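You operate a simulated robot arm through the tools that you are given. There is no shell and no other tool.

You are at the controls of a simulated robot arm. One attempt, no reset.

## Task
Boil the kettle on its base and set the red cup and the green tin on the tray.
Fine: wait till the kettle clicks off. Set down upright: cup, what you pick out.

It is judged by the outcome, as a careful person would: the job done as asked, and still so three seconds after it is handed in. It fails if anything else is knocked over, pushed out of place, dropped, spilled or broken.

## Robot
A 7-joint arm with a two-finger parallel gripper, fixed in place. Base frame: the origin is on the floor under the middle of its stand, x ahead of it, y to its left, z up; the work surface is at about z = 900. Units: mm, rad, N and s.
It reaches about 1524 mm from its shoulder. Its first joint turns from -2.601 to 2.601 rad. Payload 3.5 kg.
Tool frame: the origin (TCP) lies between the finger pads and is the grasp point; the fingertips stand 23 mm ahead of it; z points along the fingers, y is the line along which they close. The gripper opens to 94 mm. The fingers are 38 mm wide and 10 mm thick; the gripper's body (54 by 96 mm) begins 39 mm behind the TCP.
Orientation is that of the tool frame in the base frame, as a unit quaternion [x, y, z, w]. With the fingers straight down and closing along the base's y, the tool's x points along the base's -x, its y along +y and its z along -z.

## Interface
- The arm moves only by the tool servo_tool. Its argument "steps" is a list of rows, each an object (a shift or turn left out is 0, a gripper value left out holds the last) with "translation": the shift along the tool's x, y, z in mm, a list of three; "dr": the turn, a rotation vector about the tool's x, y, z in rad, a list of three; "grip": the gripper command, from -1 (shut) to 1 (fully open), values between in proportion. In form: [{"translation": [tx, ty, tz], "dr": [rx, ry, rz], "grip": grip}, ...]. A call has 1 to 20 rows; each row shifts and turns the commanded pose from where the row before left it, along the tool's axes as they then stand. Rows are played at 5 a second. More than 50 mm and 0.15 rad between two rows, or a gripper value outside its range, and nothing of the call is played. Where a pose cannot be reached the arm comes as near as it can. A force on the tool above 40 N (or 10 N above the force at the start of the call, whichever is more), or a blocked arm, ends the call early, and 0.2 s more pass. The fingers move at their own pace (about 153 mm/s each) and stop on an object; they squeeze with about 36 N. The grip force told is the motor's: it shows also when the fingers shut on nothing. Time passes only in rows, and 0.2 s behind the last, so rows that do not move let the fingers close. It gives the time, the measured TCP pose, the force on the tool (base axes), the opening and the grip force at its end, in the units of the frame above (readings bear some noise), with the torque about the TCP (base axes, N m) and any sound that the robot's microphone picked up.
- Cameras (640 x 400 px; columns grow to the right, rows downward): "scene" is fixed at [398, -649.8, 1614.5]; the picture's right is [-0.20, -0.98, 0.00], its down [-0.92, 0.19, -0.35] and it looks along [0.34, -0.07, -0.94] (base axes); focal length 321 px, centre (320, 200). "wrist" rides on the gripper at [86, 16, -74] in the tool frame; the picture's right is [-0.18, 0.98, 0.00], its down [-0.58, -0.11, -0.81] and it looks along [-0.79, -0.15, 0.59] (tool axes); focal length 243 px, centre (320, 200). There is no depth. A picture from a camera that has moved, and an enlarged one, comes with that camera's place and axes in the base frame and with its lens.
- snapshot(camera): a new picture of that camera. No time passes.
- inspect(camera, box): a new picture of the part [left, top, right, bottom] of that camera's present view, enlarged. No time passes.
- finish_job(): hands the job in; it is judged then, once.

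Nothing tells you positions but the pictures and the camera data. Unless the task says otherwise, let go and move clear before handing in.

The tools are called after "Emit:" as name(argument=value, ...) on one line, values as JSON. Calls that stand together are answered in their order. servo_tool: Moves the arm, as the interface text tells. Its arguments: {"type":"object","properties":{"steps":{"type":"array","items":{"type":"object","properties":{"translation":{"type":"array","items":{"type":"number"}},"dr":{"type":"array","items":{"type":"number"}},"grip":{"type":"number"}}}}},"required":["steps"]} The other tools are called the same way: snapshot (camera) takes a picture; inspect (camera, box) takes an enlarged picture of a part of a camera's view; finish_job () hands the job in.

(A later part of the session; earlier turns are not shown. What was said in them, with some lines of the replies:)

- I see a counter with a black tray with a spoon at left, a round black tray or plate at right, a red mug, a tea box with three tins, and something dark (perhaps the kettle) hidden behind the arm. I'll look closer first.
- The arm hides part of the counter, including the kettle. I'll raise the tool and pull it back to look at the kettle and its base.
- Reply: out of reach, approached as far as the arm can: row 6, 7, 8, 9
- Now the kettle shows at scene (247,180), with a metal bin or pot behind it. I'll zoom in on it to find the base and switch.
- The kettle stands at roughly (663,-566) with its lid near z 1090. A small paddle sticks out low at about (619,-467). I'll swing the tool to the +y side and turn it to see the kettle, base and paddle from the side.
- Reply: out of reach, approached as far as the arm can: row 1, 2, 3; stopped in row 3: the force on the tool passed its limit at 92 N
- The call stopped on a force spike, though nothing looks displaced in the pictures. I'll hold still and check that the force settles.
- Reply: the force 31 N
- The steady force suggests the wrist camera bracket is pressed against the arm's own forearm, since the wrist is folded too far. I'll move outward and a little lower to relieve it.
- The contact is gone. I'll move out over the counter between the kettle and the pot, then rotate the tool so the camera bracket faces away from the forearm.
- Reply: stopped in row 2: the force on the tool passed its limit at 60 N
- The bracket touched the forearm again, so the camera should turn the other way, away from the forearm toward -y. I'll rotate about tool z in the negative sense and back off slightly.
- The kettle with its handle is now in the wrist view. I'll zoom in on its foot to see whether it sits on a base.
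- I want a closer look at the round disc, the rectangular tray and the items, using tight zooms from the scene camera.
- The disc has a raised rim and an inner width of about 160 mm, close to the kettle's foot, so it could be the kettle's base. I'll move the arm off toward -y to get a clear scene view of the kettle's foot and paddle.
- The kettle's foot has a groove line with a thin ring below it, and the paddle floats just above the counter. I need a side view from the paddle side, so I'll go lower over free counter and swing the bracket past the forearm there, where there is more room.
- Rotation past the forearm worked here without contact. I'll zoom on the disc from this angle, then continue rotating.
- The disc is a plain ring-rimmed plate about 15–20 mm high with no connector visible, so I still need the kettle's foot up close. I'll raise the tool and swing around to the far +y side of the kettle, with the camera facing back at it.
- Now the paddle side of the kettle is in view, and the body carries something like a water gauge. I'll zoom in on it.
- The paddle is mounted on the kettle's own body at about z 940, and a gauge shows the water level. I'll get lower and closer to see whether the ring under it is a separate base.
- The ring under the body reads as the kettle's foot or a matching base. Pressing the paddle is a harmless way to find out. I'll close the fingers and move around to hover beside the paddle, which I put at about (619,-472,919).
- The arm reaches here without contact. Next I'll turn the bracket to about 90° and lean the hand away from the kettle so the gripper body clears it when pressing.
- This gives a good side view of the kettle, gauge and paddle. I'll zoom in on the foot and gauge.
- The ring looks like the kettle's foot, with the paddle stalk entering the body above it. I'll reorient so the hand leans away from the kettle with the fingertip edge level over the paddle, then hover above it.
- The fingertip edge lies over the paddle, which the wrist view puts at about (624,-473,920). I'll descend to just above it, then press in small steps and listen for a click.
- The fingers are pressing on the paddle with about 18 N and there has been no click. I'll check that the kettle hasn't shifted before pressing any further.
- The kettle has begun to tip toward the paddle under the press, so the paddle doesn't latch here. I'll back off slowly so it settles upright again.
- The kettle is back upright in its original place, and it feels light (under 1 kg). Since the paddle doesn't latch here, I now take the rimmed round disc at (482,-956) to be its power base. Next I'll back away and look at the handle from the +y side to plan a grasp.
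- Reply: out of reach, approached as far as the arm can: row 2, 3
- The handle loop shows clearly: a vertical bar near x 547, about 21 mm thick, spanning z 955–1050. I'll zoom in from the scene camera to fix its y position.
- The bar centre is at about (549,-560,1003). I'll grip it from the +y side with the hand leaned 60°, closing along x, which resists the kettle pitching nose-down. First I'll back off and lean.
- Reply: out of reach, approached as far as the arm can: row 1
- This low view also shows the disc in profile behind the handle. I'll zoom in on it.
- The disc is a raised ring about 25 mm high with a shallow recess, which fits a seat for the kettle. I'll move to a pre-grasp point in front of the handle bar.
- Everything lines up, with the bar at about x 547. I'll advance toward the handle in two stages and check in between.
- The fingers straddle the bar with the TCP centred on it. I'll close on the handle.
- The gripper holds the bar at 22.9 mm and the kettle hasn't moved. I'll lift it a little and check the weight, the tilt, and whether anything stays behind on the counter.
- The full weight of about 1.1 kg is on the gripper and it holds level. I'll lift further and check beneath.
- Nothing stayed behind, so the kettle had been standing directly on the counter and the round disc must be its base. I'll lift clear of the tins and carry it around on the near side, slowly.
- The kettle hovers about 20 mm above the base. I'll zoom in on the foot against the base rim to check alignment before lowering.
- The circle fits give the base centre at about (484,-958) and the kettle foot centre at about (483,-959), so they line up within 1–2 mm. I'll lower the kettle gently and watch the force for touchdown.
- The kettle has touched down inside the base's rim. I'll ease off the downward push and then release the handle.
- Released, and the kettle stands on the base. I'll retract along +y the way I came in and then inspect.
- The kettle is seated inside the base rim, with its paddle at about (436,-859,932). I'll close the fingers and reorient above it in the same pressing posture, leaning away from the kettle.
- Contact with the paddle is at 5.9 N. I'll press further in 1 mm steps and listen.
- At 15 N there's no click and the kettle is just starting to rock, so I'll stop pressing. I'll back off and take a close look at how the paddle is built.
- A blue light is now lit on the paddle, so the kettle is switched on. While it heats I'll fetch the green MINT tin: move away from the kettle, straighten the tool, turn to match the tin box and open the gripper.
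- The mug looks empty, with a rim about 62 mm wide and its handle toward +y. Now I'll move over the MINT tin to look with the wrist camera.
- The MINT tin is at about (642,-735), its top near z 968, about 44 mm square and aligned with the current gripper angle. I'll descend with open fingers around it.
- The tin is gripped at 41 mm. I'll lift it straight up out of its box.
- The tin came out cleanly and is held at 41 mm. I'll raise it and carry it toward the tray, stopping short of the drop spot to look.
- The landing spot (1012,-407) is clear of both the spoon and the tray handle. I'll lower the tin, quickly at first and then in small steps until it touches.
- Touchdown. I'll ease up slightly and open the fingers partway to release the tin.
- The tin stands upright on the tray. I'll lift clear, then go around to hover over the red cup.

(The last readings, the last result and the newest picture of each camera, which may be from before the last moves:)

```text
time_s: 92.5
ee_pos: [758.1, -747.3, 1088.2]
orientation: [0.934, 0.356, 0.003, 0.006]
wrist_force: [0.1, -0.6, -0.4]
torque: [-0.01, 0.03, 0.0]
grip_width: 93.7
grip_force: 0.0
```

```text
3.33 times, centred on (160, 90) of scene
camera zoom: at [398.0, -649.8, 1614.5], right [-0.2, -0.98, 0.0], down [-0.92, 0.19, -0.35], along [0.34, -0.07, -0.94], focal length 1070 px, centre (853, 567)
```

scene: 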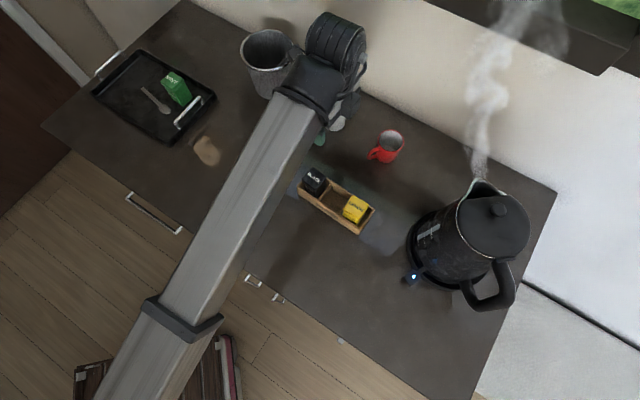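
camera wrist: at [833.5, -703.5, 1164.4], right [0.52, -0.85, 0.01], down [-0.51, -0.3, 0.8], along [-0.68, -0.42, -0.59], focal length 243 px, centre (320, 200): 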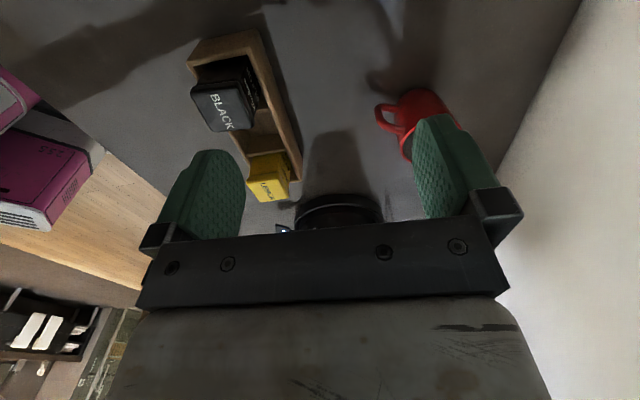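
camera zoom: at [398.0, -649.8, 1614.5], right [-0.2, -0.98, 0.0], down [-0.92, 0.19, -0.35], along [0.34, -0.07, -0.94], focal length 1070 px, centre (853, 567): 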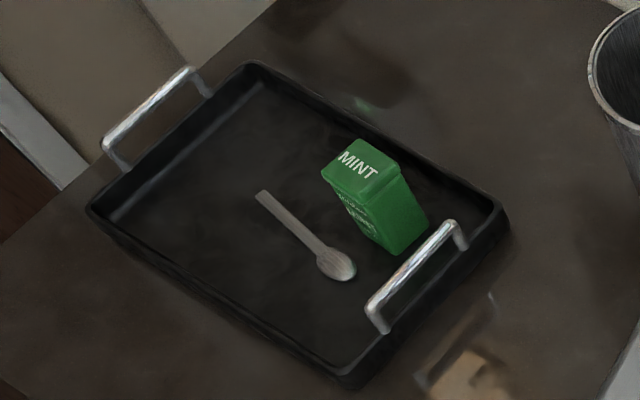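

Steam is rising, so the kettle is coming to the boil, and the tin stands well on the tray. I'll move over the mug and rotate so the fingers close across it, perpendicular to its handle.

Emit:
servo_tool(steps=[{"translation": [-22.7, 20.9, 0]}, {"translation": [-22.7, 20.9, 0]}, {"translation": [-22.7, 20.9, 0]}, {"translation": [-22.7, 20.9, 0]}, {"dr": [0, 0, -0.145]}, {"dr": [0, 0, -0.145]}, {"dr": [0, 0, -0.145]}, {"dr": [0, 0, -0.145]}, {"dr": [0, 0, -0.145]}, {"dr": [0, 0, -0.145]}, {"dr": [0, 0, -0.145]}, {"translation": [0, 0, 0]}])

Emit:
snapshot(camera="wrist")

Emit:
snapshot(camera="scene")

```text
time_s: 95.1
ee_pos: [746.1, -872.0, 1091.0]
orientation: [0.642, 0.767, -0.001, 0.005]
wrist_force: [0.3, -0.5, 0.6]
torque: [0.0, -0.01, 0.01]
grip_width: 94.1
grip_force: 0.1
```

```text
taken
camera wrist: at [747.2, -784.4, 1165.1], right [1.0, -0.01, 0.01], down [-0.01, -0.59, 0.81], along [0.0, -0.81, -0.59], focal length 243 px, centre (320, 200)
```

wrist: 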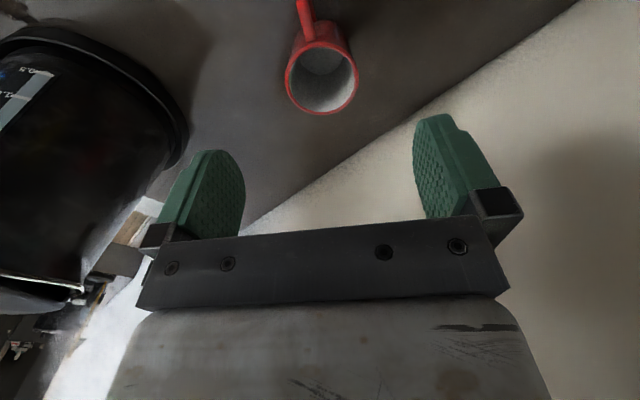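

```text
taken
```

scene: 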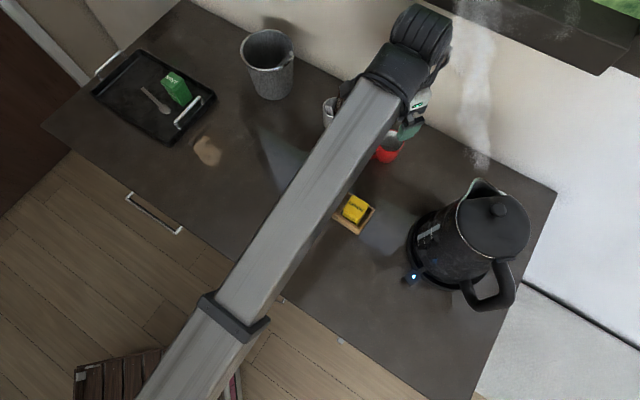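

Emit:
inspect(camera="wrist", box=[260, 0, 390, 130])

```text
3.08 times, centred on (325, 65) of wrist
camera zoom: at [747.2, -784.4, 1165.1], right [1.0, -0.01, 0.01], down [-0.01, -0.59, 0.81], along [0.0, -0.81, -0.59], focal length 746 px, centre (305, 615)
```

zoom: 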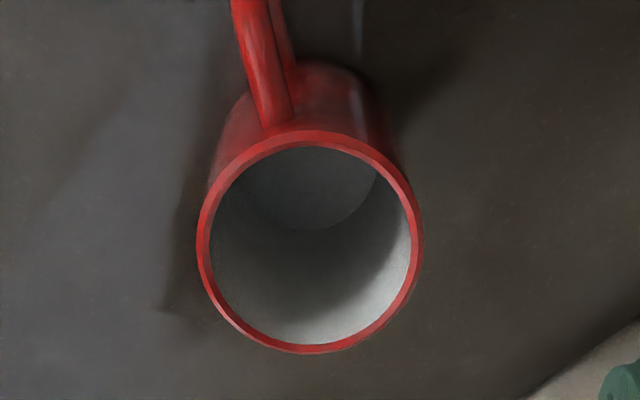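

The mug's rim is centred at about (748,-892), 64 mm wide, near z 957, and its handle is perpendicular to the closing line. I'll descend over it in stages.

Emit:
servo_tool(steps=[{"translation": [-19.5, -1.5, 15]}, {"translation": [0, 0, 35]}, {"translation": [0, 0, 35]}, {"translation": [0, 0, 0]}])

Emit:
snapshot(camera="wrist")

Emit:
inspect(camera="scene", box=[340, 90, 460, 190])

```text
time_s: 96.1
ee_pos: [749.1, -892.0, 1005.7]
orientation: [0.643, 0.766, 0.0, 0.005]
wrist_force: [0.2, -0.3, 0.2]
torque: [0.03, 0.01, -0.02]
grip_width: 93.9
grip_force: 0.0
```

```text
taken
camera wrist: at [749.2, -804.2, 1080.1], right [1.0, -0.01, 0.01], down [-0.01, -0.59, 0.81], along [0.0, -0.81, -0.59], focal length 243 px, centre (320, 200)
```

wrist: 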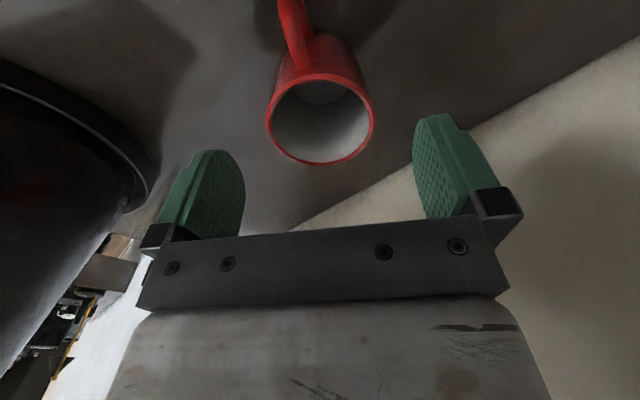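

```text
4.00 times, centred on (400, 140) of scene
camera zoom: at [398.0, -649.8, 1614.5], right [-0.2, -0.98, 0.0], down [-0.92, 0.19, -0.35], along [0.34, -0.07, -0.94], focal length 1284 px, centre (0, 440)
```

zoom: 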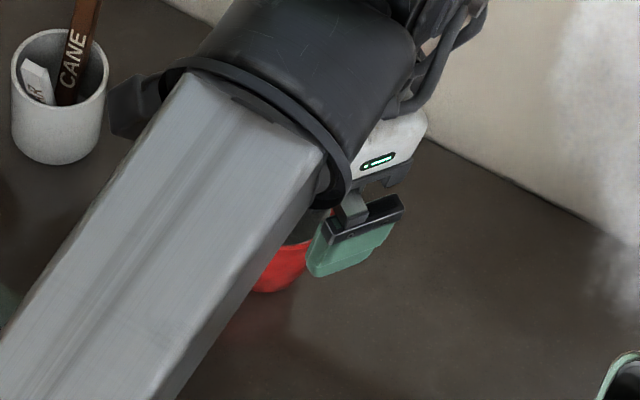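

Emit:
servo_tool(steps=[{"translation": [-1.2, 0, 20]}, {"translation": [0, 0, 20]}, {"translation": [0, 0, 15]}, {"translation": [0, 0, 8]}, {"translation": [0, 0, 0]}])

Emit:
snapshot(camera="wrist")

```text
time_s: 97.3
ee_pos: [750.3, -894.2, 943.7]
orientation: [0.643, 0.766, -0.001, 0.006]
wrist_force: [0.2, 0.4, -0.3]
torque: [-0.01, 0.0, -0.05]
grip_width: 94.0
grip_force: 0.1
```

```text
taken
camera wrist: at [750.7, -806.4, 1017.4], right [1.0, -0.01, 0.01], down [-0.01, -0.58, 0.81], along [0.0, -0.81, -0.58], focal length 243 px, centre (320, 200)
```

wrist: 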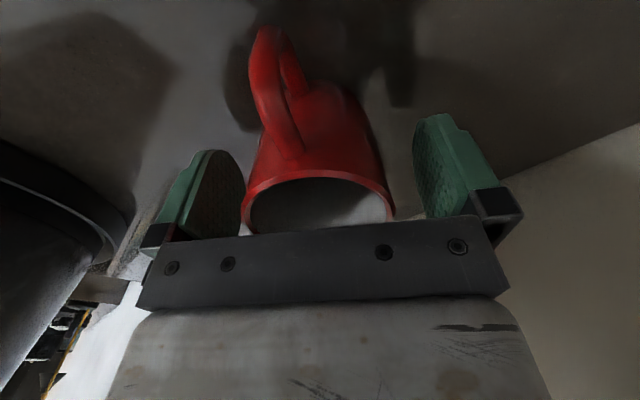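

Emit:
servo_tool(steps=[{"grip": 0.55}, {"grip": 0.42}, {"grip": -1}, {"grip": -1}, {"grip": -1}])

Emit:
servo_tool(steps=[{"translation": [0, 0, -3]}, {"translation": [0, 0, -5]}, {"translation": [0, 0, -8]}, {"translation": [0, 0, 0]}])

Emit:
snapshot(camera="wrist")

Emit:
snapshot(camera="scene")

```text
time_s: 98.5
ee_pos: [749.7, -894.0, 943.8]
orientation: [0.643, 0.766, 0.0, 0.006]
wrist_force: [0.3, -0.4, 0.8]
torque: [0.03, -0.01, 0.02]
grip_width: 59.4
grip_force: 35.7
```

```text
time_s: 99.5
ee_pos: [749.8, -894.8, 958.9]
orientation: [0.642, 0.766, 0.0, 0.006]
wrist_force: [-0.1, 0.2, -1.5]
torque: [-0.06, -0.01, 0.01]
grip_width: 59.2
grip_force: 36.1
```

```text
taken
camera wrist: at [750.9, -805.7, 1033.3], right [1.0, -0.01, 0.01], down [-0.01, -0.59, 0.81], along [0.0, -0.81, -0.59], focal length 243 px, centre (320, 200)
```

wrist: 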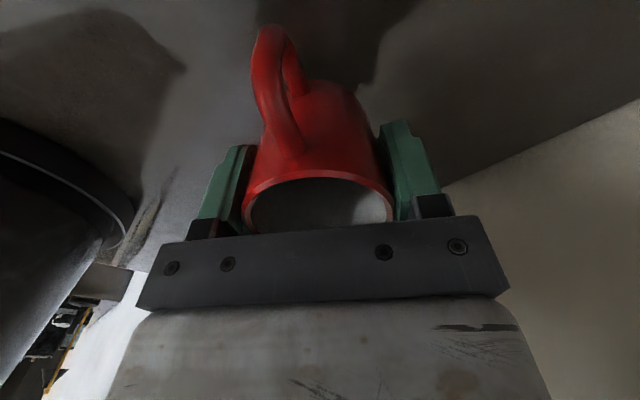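

```text
taken
```

scene: 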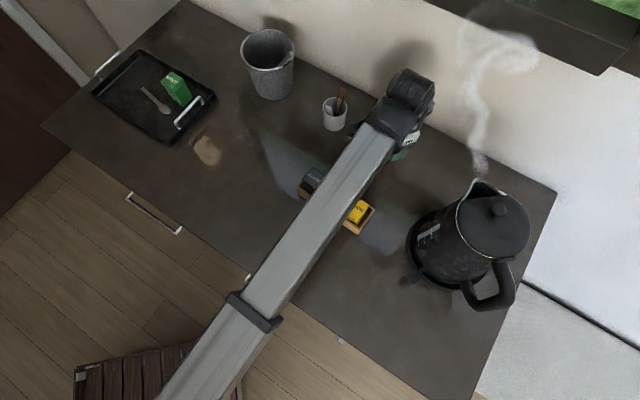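

The mug is lifted and held upright. The kettle's light isn't obvious in this view, so I'll check it.

Emit:
inspect(camera="scene", box=[390, 240, 450, 300])

Emit:
inspect(camera="scene", box=[390, 160, 550, 320])

```text
6.67 times, centred on (420, 270) of scene
camera zoom: at [398.0, -649.8, 1614.5], right [-0.2, -0.98, 0.0], down [-0.92, 0.19, -0.35], along [0.34, -0.07, -0.94], focal length 2140 px, centre (-347, -267)
```

zoom: 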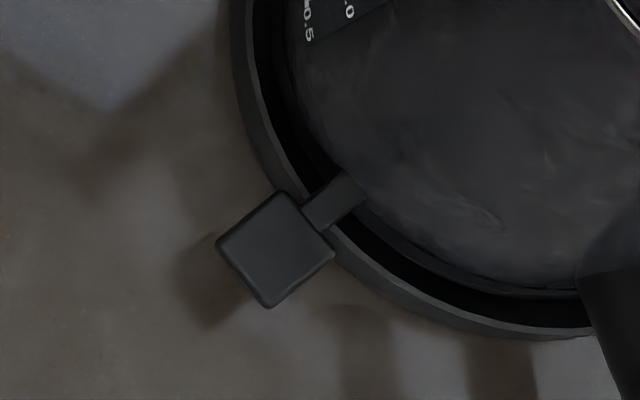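

```text
2.50 times, centred on (470, 240) of scene
camera zoom: at [398.0, -649.8, 1614.5], right [-0.2, -0.98, 0.0], down [-0.92, 0.19, -0.35], along [0.34, -0.07, -0.94], focal length 802 px, centre (-55, 100)
```

zoom: 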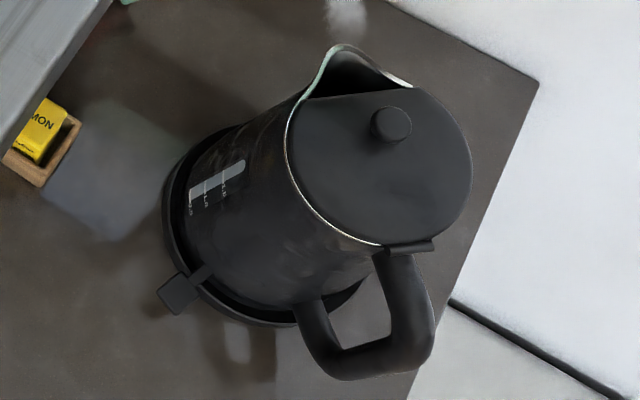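

The light is now off after steady steam, so the kettle has boiled and switched itself off. I'll confirm that again later. Now I'll lift the cup and carry it around toward the tray.

Emit:
servo_tool(steps=[{"translation": [0, 0, -33]}, {"translation": [0, 0, -33]}, {"translation": [0, 0, -33]}, {"translation": [0, 0, -32]}, {"translation": [34.8, 3.1, 0]}, {"translation": [34.8, 3.1, 0]}, {"translation": [34.8, 3.1, 0]}, {"translation": [34.8, 3.1, 0]}, {"translation": [34.8, 3.1, 0]}, {"translation": [0, 0, 0]}])

Emit:
snapshot(camera="scene")

Emit:
snapshot(camera="wrist")

```text
time_s: 101.7
ee_pos: [734.1, -718.5, 1088.1]
orientation: [0.643, 0.766, 0.0, 0.005]
wrist_force: [-0.7, -0.1, -0.9]
torque: [0.02, 0.0, -0.02]
grip_width: 59.0
grip_force: 36.2
```

```text
taken
```

scene: 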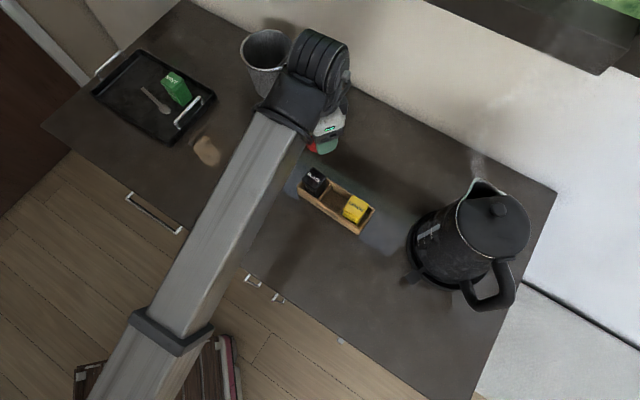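

```text
taken
camera wrist: at [734.5, -630.9, 1162.4], right [1.0, -0.01, 0.01], down [-0.01, -0.59, 0.81], along [0.0, -0.81, -0.59], focal length 243 px, centre (320, 200)
```

wrist: 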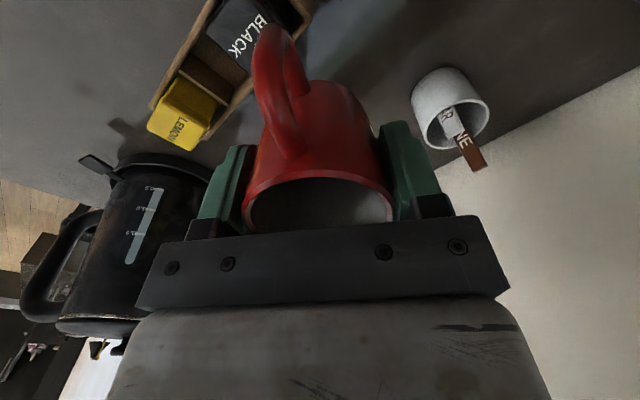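

Steam is fading and the light is off, which fits a finished boil. I'll carry the mug on toward the tray.

Emit:
servo_tool(steps=[{"translation": [28.2, 24.3, 0]}, {"translation": [28.2, 24.3, 0]}, {"translation": [28.2, 24.3, 0]}, {"translation": [28.2, 24.3, 0]}, {"translation": [28.2, 24.3, 0]}, {"translation": [21.3, 32.6, 0]}, {"translation": [21.3, 32.6, 0]}, {"translation": [21.3, 32.6, 0]}, {"translation": [21.3, 32.6, 0]}, {"translation": [21.3, 32.6, 0]}, {"translation": [21.3, 32.6, 0]}, {"translation": [0, 0, 0]}])

Emit:
snapshot(camera="scene")

Emit:
snapshot(camera="wrist")

```text
time_s: 104.3
ee_pos: [999.9, -397.2, 1086.7]
orientation: [0.642, 0.766, 0.001, 0.005]
wrist_force: [-0.1, 0.5, -1.1]
torque: [-0.02, -0.01, -0.03]
grip_width: 59.0
grip_force: 36.1
```

```text
taken
```

scene: 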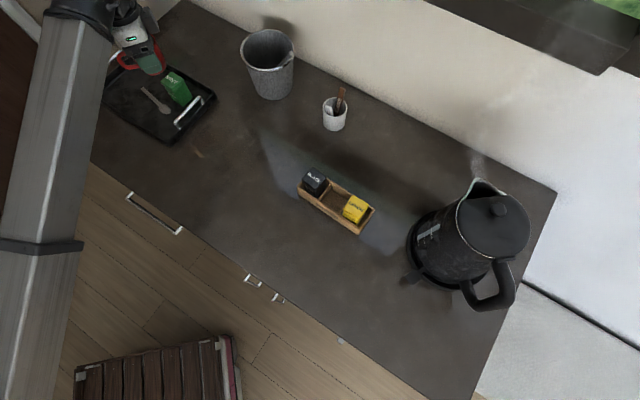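

```text
taken
camera wrist: at [1000.2, -311.3, 1161.5], right [1.0, -0.01, 0.01], down [-0.01, -0.59, 0.81], along [0.0, -0.81, -0.59], focal length 243 px, centre (320, 200)
```

wrist: 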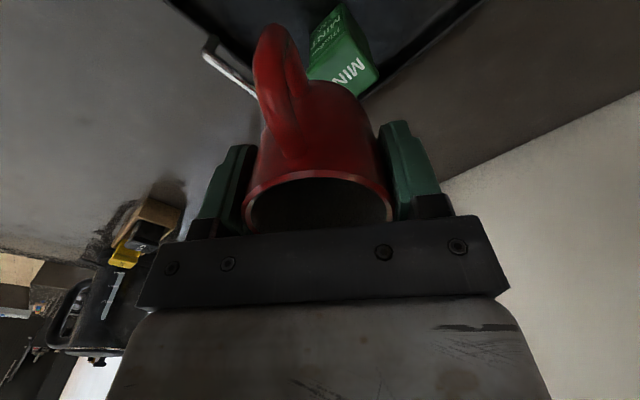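

Emit:
servo_tool(steps=[{"translation": [14.7, 28.5, 0]}, {"translation": [14.7, 28.5, 0]}, {"translation": [14.7, 28.5, 0]}, {"translation": [14.7, 28.5, 0]}, {"dr": [0, 0, -0.122]}, {"dr": [0, 0, -0.122]}, {"dr": [0, 0, -0.122]}, {"dr": [0, 0, -0.122]}, {"dr": [0, 0, -0.122]}, {"translation": [0, 0, 0]}])

Emit:
inspect(camera="scene", box=[80, 30, 240, 150])

Emit:
snapshot(camera="wrist")

```text
time_s: 106.5
ee_pos: [1102.4, -320.4, 1088.7]
orientation: [0.382, 0.924, -0.002, 0.006]
wrist_force: [-0.1, 0.4, -1.2]
torque: [-0.01, -0.05, 0.01]
grip_width: 58.7
grip_force: 36.4
```

```text
3.33 times, centred on (160, 90) of scene
camera zoom: at [398.0, -649.8, 1614.5], right [-0.2, -0.98, 0.0], down [-0.92, 0.19, -0.35], along [0.34, -0.07, -0.94], focal length 1070 px, centre (853, 567)
```

zoom: 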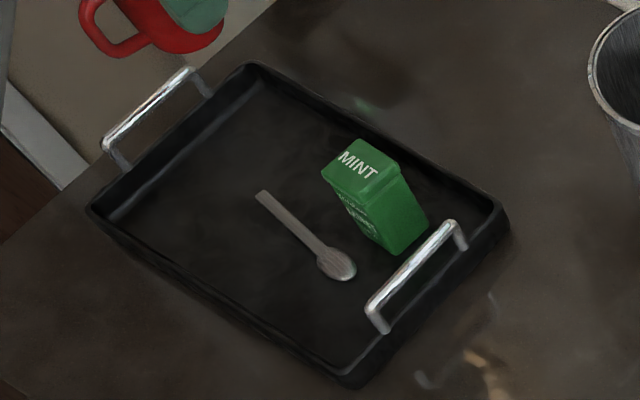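

```text
taken
camera wrist: at [1051.5, -248.8, 1162.3], right [0.82, 0.57, 0.0], down [0.33, -0.48, 0.81], along [0.46, -0.67, -0.58], focal length 243 px, centre (320, 200)
```

wrist: 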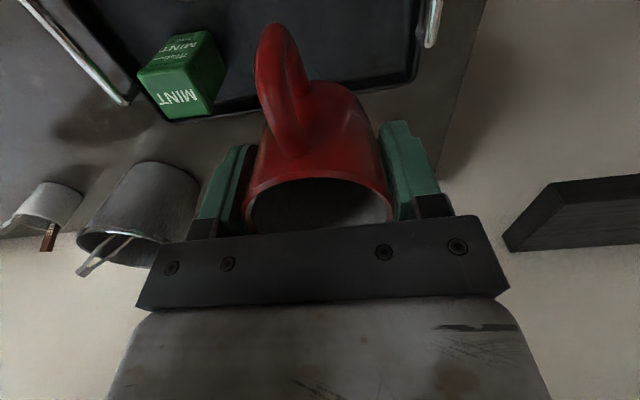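

The tray is fully visible. I'll turn the cup slightly so its handle stays clear of the spoon's end, then lower it at (1102,-320).

Emit:
servo_tool(steps=[{"dr": [0, 0, 0.13]}, {"dr": [0, 0, 0.13]}, {"translation": [0, 0, 30]}, {"translation": [0, 0, 30]}, {"translation": [0, 0, 0]}])

Emit:
inspect(camera="scene", box=[80, 30, 240, 150])

Emit:
snapshot(camera="wrist")

```text
time_s: 107.7
ee_pos: [1102.5, -321.7, 1027.2]
orientation: [0.499, 0.867, -0.002, 0.007]
wrist_force: [-0.7, 0.6, -1.7]
torque: [-0.03, 0.03, 0.01]
grip_width: 58.8
grip_force: 36.4
```

```text
3.33 times, centred on (160, 90) of scene
camera zoom: at [398.0, -649.8, 1614.5], right [-0.2, -0.98, 0.0], down [-0.92, 0.19, -0.35], along [0.34, -0.07, -0.94], focal length 1070 px, centre (853, 567)
```

zoom: 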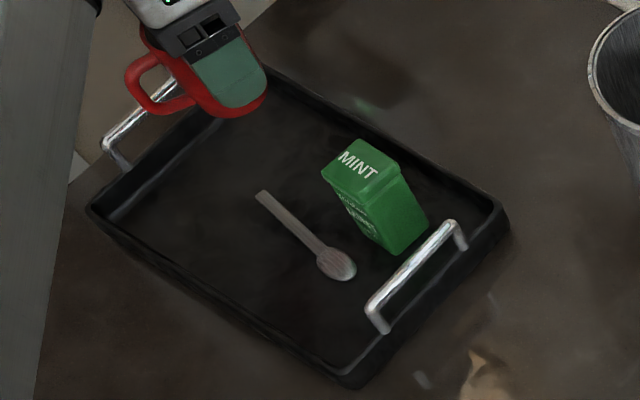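

```text
taken
camera wrist: at [1072.2, -239.0, 1101.9], right [0.94, 0.33, 0.01], down [0.19, -0.55, 0.81], along [0.27, -0.77, -0.58], focal length 243 px, centre (320, 200)
```

wrist: 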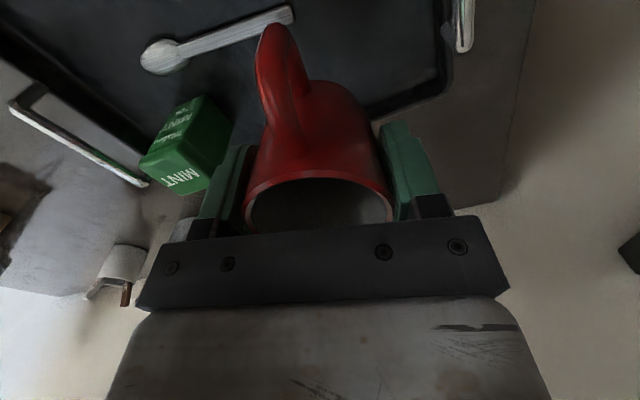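

Emit:
servo_tool(steps=[{"translation": [0, 0, 25]}, {"translation": [0, 0, 25]}, {"translation": [0, 0, 0]}])

Emit:
inspect(camera="scene", box=[100, 30, 220, 130])

Emit:
inspect(camera="wrist", box=[120, 0, 480, 225])

```text
time_s: 108.5
ee_pos: [1102.3, -321.8, 978.4]
orientation: [0.499, 0.866, -0.002, 0.005]
wrist_force: [0.0, -0.4, -1.3]
torque: [0.02, 0.0, -0.04]
grip_width: 58.6
grip_force: 35.8
```

```text
4.00 times, centred on (160, 80) of scene
camera zoom: at [398.0, -649.8, 1614.5], right [-0.2, -0.98, 0.0], down [-0.92, 0.19, -0.35], along [0.34, -0.07, -0.94], focal length 1284 px, centre (960, 680)
```

zoom: 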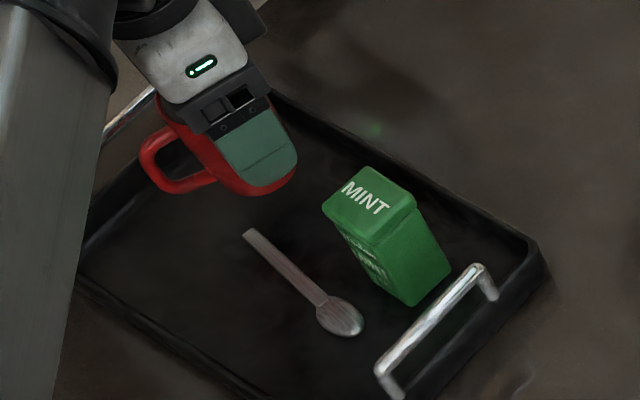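

```text
1.78 times, centred on (300, 112) of wrist
camera zoom: at [1073.3, -240.0, 1052.3], right [0.94, 0.33, 0.01], down [0.19, -0.55, 0.81], along [0.27, -0.77, -0.58], focal length 431 px, centre (356, 356)
```

zoom: 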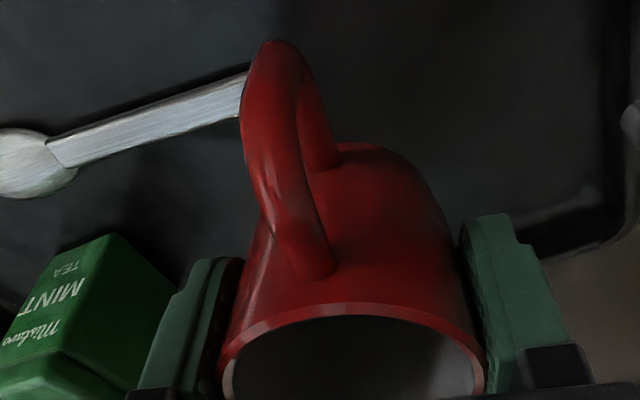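

The spoon's end sits close to where the cup base would land. I'll shift the cup 13 mm farther toward the back corner before lowering it.

Emit:
servo_tool(steps=[{"translation": [-3.8, 5.2, 0]}, {"translation": [-3.8, 5.2, 0]}, {"translation": [0, 0, 0]}])

Emit:
inspect(camera="wrist", box=[120, 0, 560, 275])

Emit:
inspect(camera="scene", box=[100, 30, 220, 130])

```text
time_s: 109.3
ee_pos: [1116.4, -323.2, 977.1]
orientation: [0.499, 0.867, -0.001, 0.005]
wrist_force: [-0.3, -0.3, 0.0]
torque: [0.0, -0.01, 0.0]
grip_width: 58.9
grip_force: 36.2
```

```text
1.45 times, centred on (340, 138) of wrist
camera zoom: at [1085.7, -241.1, 1052.2], right [0.94, 0.33, 0.01], down [0.19, -0.55, 0.81], along [0.27, -0.76, -0.58], focal length 353 px, centre (291, 291)
```

zoom: 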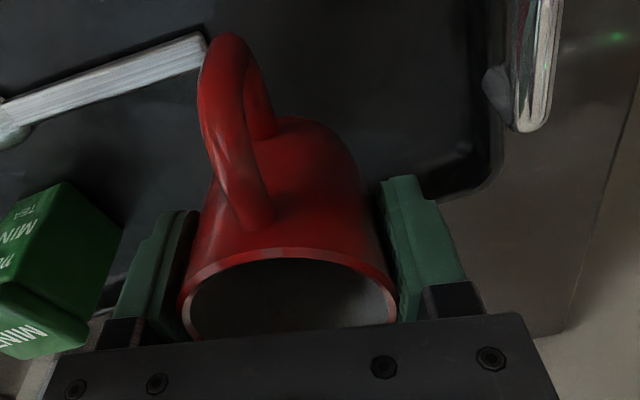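

```text
4.00 times, centred on (160, 80) of scene
camera zoom: at [398.0, -649.8, 1614.5], right [-0.2, -0.98, 0.0], down [-0.92, 0.19, -0.35], along [0.34, -0.07, -0.94], focal length 1284 px, centre (960, 680)
```

zoom: 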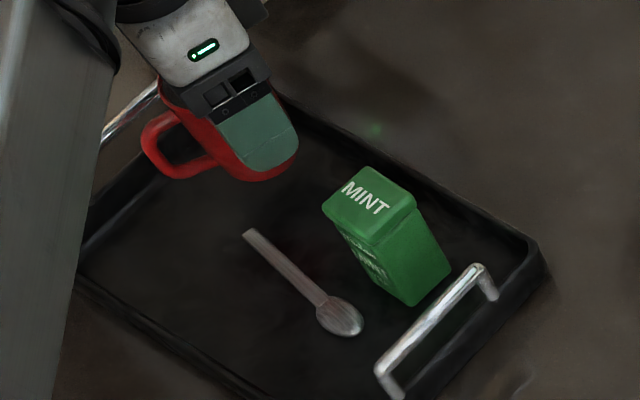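

Emit:
servo_tool(steps=[{"translation": [0, 0, 10]}, {"translation": [0, 0, 8]}, {"translation": [0, 0, 0]}])

Emit:
servo_tool(steps=[{"translation": [0, 0, 2]}, {"translation": [0, 0, 2]}, {"translation": [0, 0, 0]}])

Emit:
servo_tool(steps=[{"translation": [0, 0, 1.5]}, {"translation": [0, 0, 0]}])

Emit:
servo_tool(steps=[{"translation": [0, 0, 1.5]}, {"translation": [0, 0, 0]}])

```text
time_s: 110.1
ee_pos: [1115.5, -322.6, 961.0]
orientation: [0.498, 0.867, -0.002, 0.006]
wrist_force: [-0.7, 0.8, -0.9]
torque: [-0.01, -0.05, -0.01]
grip_width: 58.9
grip_force: 35.8
```

```text
time_s: 110.9
ee_pos: [1116.4, -323.9, 956.2]
orientation: [0.499, 0.866, -0.002, 0.005]
wrist_force: [-0.7, 0.4, -2.2]
torque: [-0.01, -0.01, -0.03]
grip_width: 58.8
grip_force: 36.2
```

```text
time_s: 111.5
ee_pos: [1116.6, -324.2, 956.0]
orientation: [0.5, 0.866, -0.001, 0.005]
wrist_force: [-0.6, 0.8, -1.3]
torque: [-0.02, -0.02, -0.02]
grip_width: 58.6
grip_force: 35.9
```

```text
time_s: 112.1
ee_pos: [1116.1, -323.5, 954.7]
orientation: [0.499, 0.866, -0.001, 0.007]
wrist_force: [-0.5, 0.6, -1.6]
torque: [-0.01, 0.01, 0.03]
grip_width: 59.0
grip_force: 36.1
```

Emit:
servo_tool(steps=[{"translation": [0, 0, 1.5]}, {"translation": [0, 0, 0]}])

Emit:
servo_tool(steps=[{"translation": [0, 0, 1.5]}, {"translation": [0, 0, 0]}])

Emit:
servo_tool(steps=[{"translation": [0, 0, 1.2]}, {"translation": [0, 0, 0]}])

```text
time_s: 112.7
ee_pos: [1115.4, -323.3, 952.3]
orientation: [0.499, 0.867, -0.002, 0.007]
wrist_force: [0.2, -0.4, -0.5]
torque: [0.0, -0.01, 0.02]
grip_width: 58.5
grip_force: 35.6
```

```text
time_s: 113.3
ee_pos: [1116.7, -323.4, 949.9]
orientation: [0.499, 0.866, -0.002, 0.006]
wrist_force: [-0.1, 1.0, -1.5]
torque: [-0.01, -0.02, 0.01]
grip_width: 58.7
grip_force: 35.8
```

```text
time_s: 113.9
ee_pos: [1116.0, -322.6, 949.0]
orientation: [0.499, 0.866, -0.002, 0.007]
wrist_force: [0.0, 0.3, -1.6]
torque: [0.01, 0.01, -0.02]
grip_width: 58.2
grip_force: 36.8
```

Emit:
servo_tool(steps=[{"translation": [0, 0, 1.2]}, {"translation": [0, 0, 0]}])

Emit:
servo_tool(steps=[{"translation": [0, 0, 1.2]}, {"translation": [0, 0, 0]}])

Emit:
inspect(camera="wrist", box=[120, 0, 560, 275])

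```text
time_s: 114.5
ee_pos: [1115.3, -323.3, 949.8]
orientation: [0.499, 0.867, -0.001, 0.006]
wrist_force: [0.0, -0.2, 3.9]
torque: [0.04, -0.08, 0.02]
grip_width: 58.7
grip_force: 36.2
```

```text
time_s: 115.1
ee_pos: [1115.5, -323.0, 949.0]
orientation: [0.5, 0.866, 0.0, 0.006]
wrist_force: [-1.1, -1.5, 16.4]
torque: [0.11, -0.02, 0.07]
grip_width: 58.7
grip_force: 36.2
```

```text
1.45 times, centred on (340, 138) of wrist
camera zoom: at [1085.6, -240.9, 1022.9], right [0.94, 0.33, 0.01], down [0.19, -0.55, 0.81], along [0.27, -0.77, -0.58], focal length 353 px, centre (291, 291)
```

zoom: 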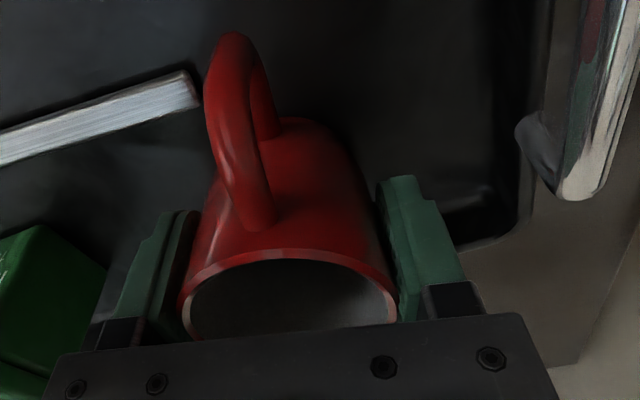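

The cup is down and clear of the spoon. I'll ease up and open just enough to release it.

Emit:
servo_tool(steps=[{"translation": [0, 0, -1.2]}, {"grip": 0.35}, {"grip": 0.58}, {"translation": [0, 0, 0]}])

Emit:
inspect(camera="wrist", box=[120, 0, 560, 275])

```text
time_s: 116.1
ee_pos: [1115.1, -323.0, 947.7]
orientation: [0.499, 0.866, -0.002, 0.006]
wrist_force: [-0.3, 0.4, -0.2]
torque: [-0.02, 0.01, -0.01]
grip_width: 74.4
grip_force: 0.0
```

```text
1.45 times, centred on (340, 138) of wrist
camera zoom: at [1086.1, -240.7, 1022.4], right [0.94, 0.33, 0.01], down [0.19, -0.55, 0.81], along [0.27, -0.76, -0.58], focal length 353 px, centre (291, 291)
```

zoom: 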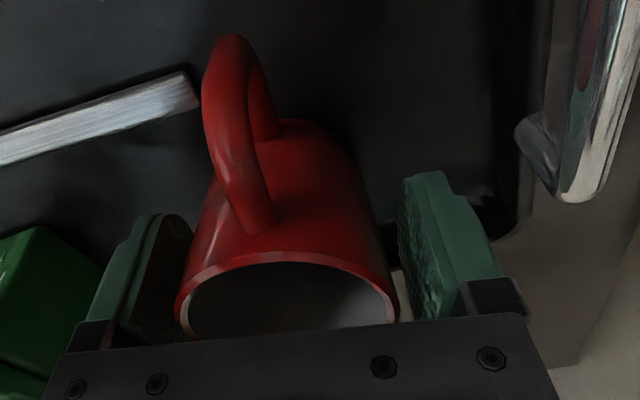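

The mug is free and upright. I'll lift straight up, move back, and check the whole scene, including the kettle.

Emit:
servo_tool(steps=[{"translation": [0, 0, -10]}, {"translation": [0, 0, -25]}, {"translation": [0, 0, -35]}, {"translation": [0, 0, -35]}, {"translation": [0, 0, -35]}, {"translation": [20, -35, 0]}, {"translation": [20, -35, 0]}, {"translation": [20, -35, 0]}, {"translation": [20, -35, 0]}, {"translation": [20, -35, 0]}, {"translation": [20, -35, 0]}, {"translation": [0, 0, 0]}])

Emit:
snapshot(camera="scene")

Emit:
inspect(camera="scene", box=[80, 30, 240, 150])

Emit:
inspect(camera="scene", box=[390, 160, 550, 320])

```text
time_s: 118.7
ee_pos: [873.6, -323.6, 1087.1]
orientation: [0.498, 0.867, -0.001, 0.006]
wrist_force: [-1.0, -0.5, -1.0]
torque: [0.01, 0.02, 0.01]
grip_width: 74.3
grip_force: 0.1
```

```text
taken
```

scene: 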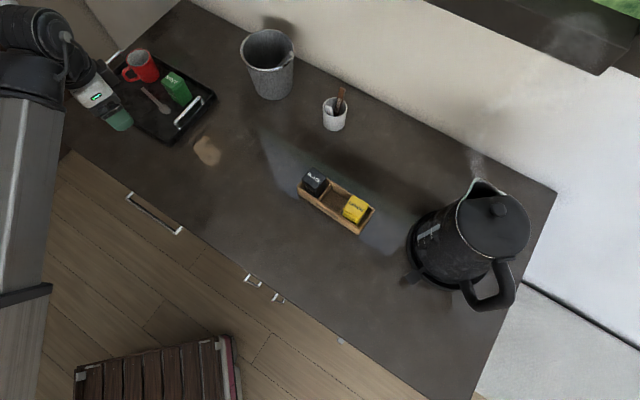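

```text
3.33 times, centred on (160, 90) of scene
camera zoom: at [398.0, -649.8, 1614.5], right [-0.2, -0.98, 0.0], down [-0.92, 0.19, -0.35], along [0.34, -0.07, -0.94], focal length 1070 px, centre (853, 567)
```

zoom: 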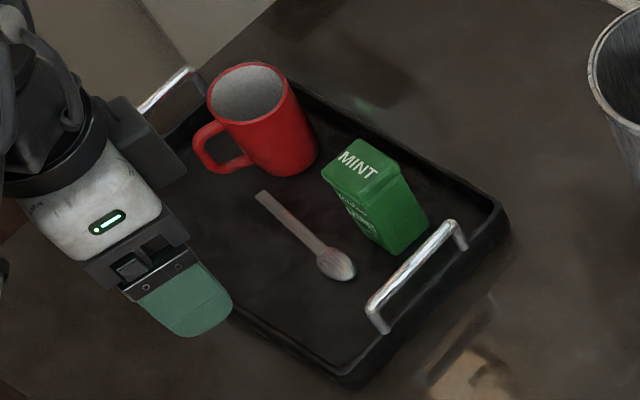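

```text
2.50 times, centred on (470, 240) of scene
camera zoom: at [398.0, -649.8, 1614.5], right [-0.2, -0.98, 0.0], down [-0.92, 0.19, -0.35], along [0.34, -0.07, -0.94], focal length 802 px, centre (-55, 100)
```

zoom: 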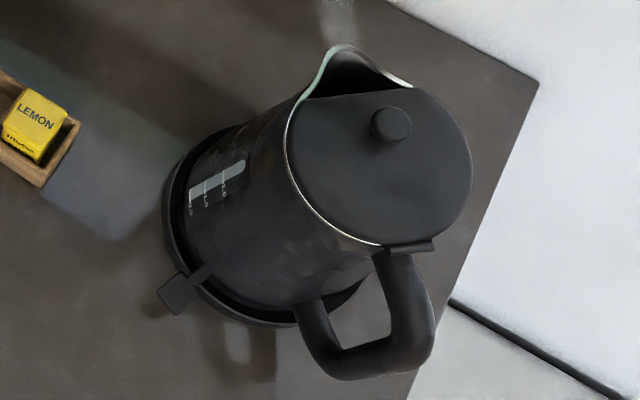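

Cup and tin both stand upright on the tray, and the kettle is on its base with the light off and only a wisp of steam left. I'll move the arm well clear and wait a few seconds to confirm everything is stable and nothing restarts.

Emit:
servo_tool(steps=[{"translation": [20, -35, 0]}, {"translation": [20, -35, 0]}, {"translation": [20, -35, 0]}, {"translation": [0, 0, 0]}, {"translation": [0, 0, 0]}, {"translation": [0, 0, 0]}, {"translation": [0, 0, 0]}, {"translation": [0, 0, 0]}, {"translation": [0, 0, 0]}, {"translation": [0, 0, 0]}, {"translation": [0, 0, 0]}, {"translation": [0, 0, 0]}, {"translation": [0, 0, 0]}, {"translation": [0, 0, 0]}, {"translation": [0, 0, 0]}, {"translation": [0, 0, 0]}, {"translation": [0, 0, 0]}, {"translation": [0, 0, 0]}, {"translation": [0, 0, 0]}])

Emit:
snapshot(camera="scene")

Emit:
inspect(camera="scene", box=[390, 240, 450, 300])

Emit:
inspect(camera="scene", box=[80, 30, 240, 150])

```text
time_s: 122.7
ee_pos: [752.4, -325.2, 1086.2]
orientation: [0.499, 0.866, -0.001, 0.006]
wrist_force: [-0.6, -0.3, -0.7]
torque: [-0.03, 0.02, 0.01]
grip_width: 74.5
grip_force: 0.0
```

```text
taken
```

scene: 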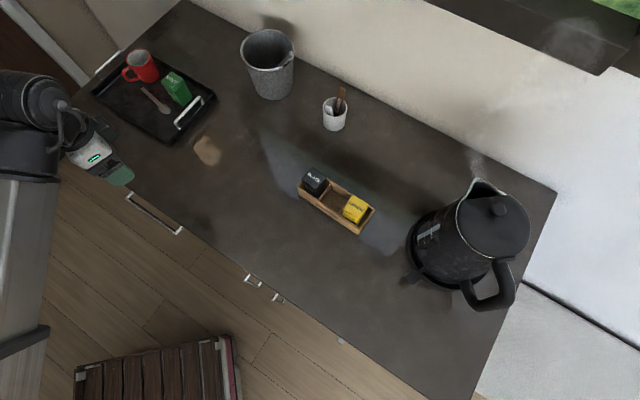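

```text
6.67 times, centred on (420, 270) of scene
camera zoom: at [398.0, -649.8, 1614.5], right [-0.2, -0.98, 0.0], down [-0.92, 0.19, -0.35], along [0.34, -0.07, -0.94], focal length 2140 px, centre (-347, -267)
```

zoom: 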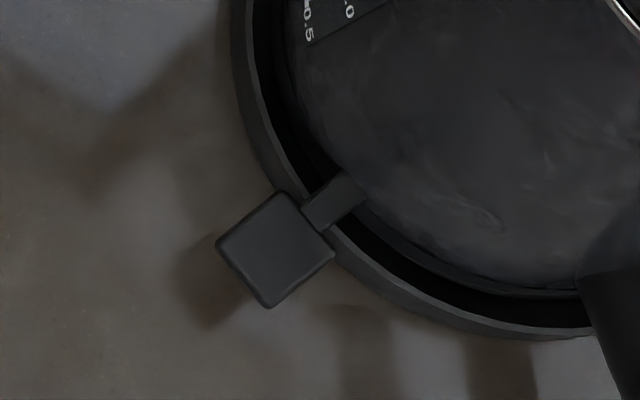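

```text
3.33 times, centred on (160, 90) of scene
camera zoom: at [398.0, -649.8, 1614.5], right [-0.2, -0.98, 0.0], down [-0.92, 0.19, -0.35], along [0.34, -0.07, -0.94], focal length 1070 px, centre (853, 567)
```

zoom: 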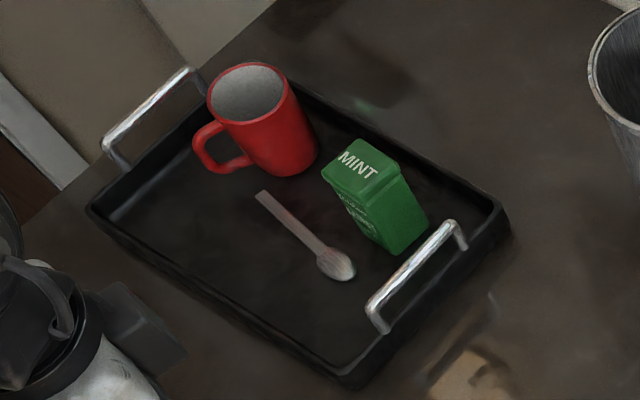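

The kettle boiled on its base: its light came on, it steamed strongly, and then the light went out by itself. I heard no click reported, so I'm relying on the light and the steam. The red cup and green tin stand upright on the tray, nothing else was disturbed, and the arm is clear, so I'm handing in the job.

Emit:
finish_job()

```text
The job is handed in.
```

The kettle has boiled on its base, and the red cup and green MINT tin are standing upright on the tray. I've handed the job in.

- **Kettle:** It was standing directly on the counter, so I moved it onto the round base and pressed its paddle. The light came on, it steamed strongly, and the light went out by itself about 30 s later. The microphone never reported a click, so I'm going by the light and the steam that it shut itself off.
- **First press:** I first pressed the paddle while the kettle was still off its base. It tipped slightly, so I backed off and it settled upright where it had been, with no spill that I could see.
- **Arm contact:** Early on, the wrist camera bracket bumped the arm's own forearm twice. It touched nothing on the counter.
- **Everything else:** In the final pictures the spoon, the other two tins, the white cup and the pot are where they were. The gripper is open and clear of everything.
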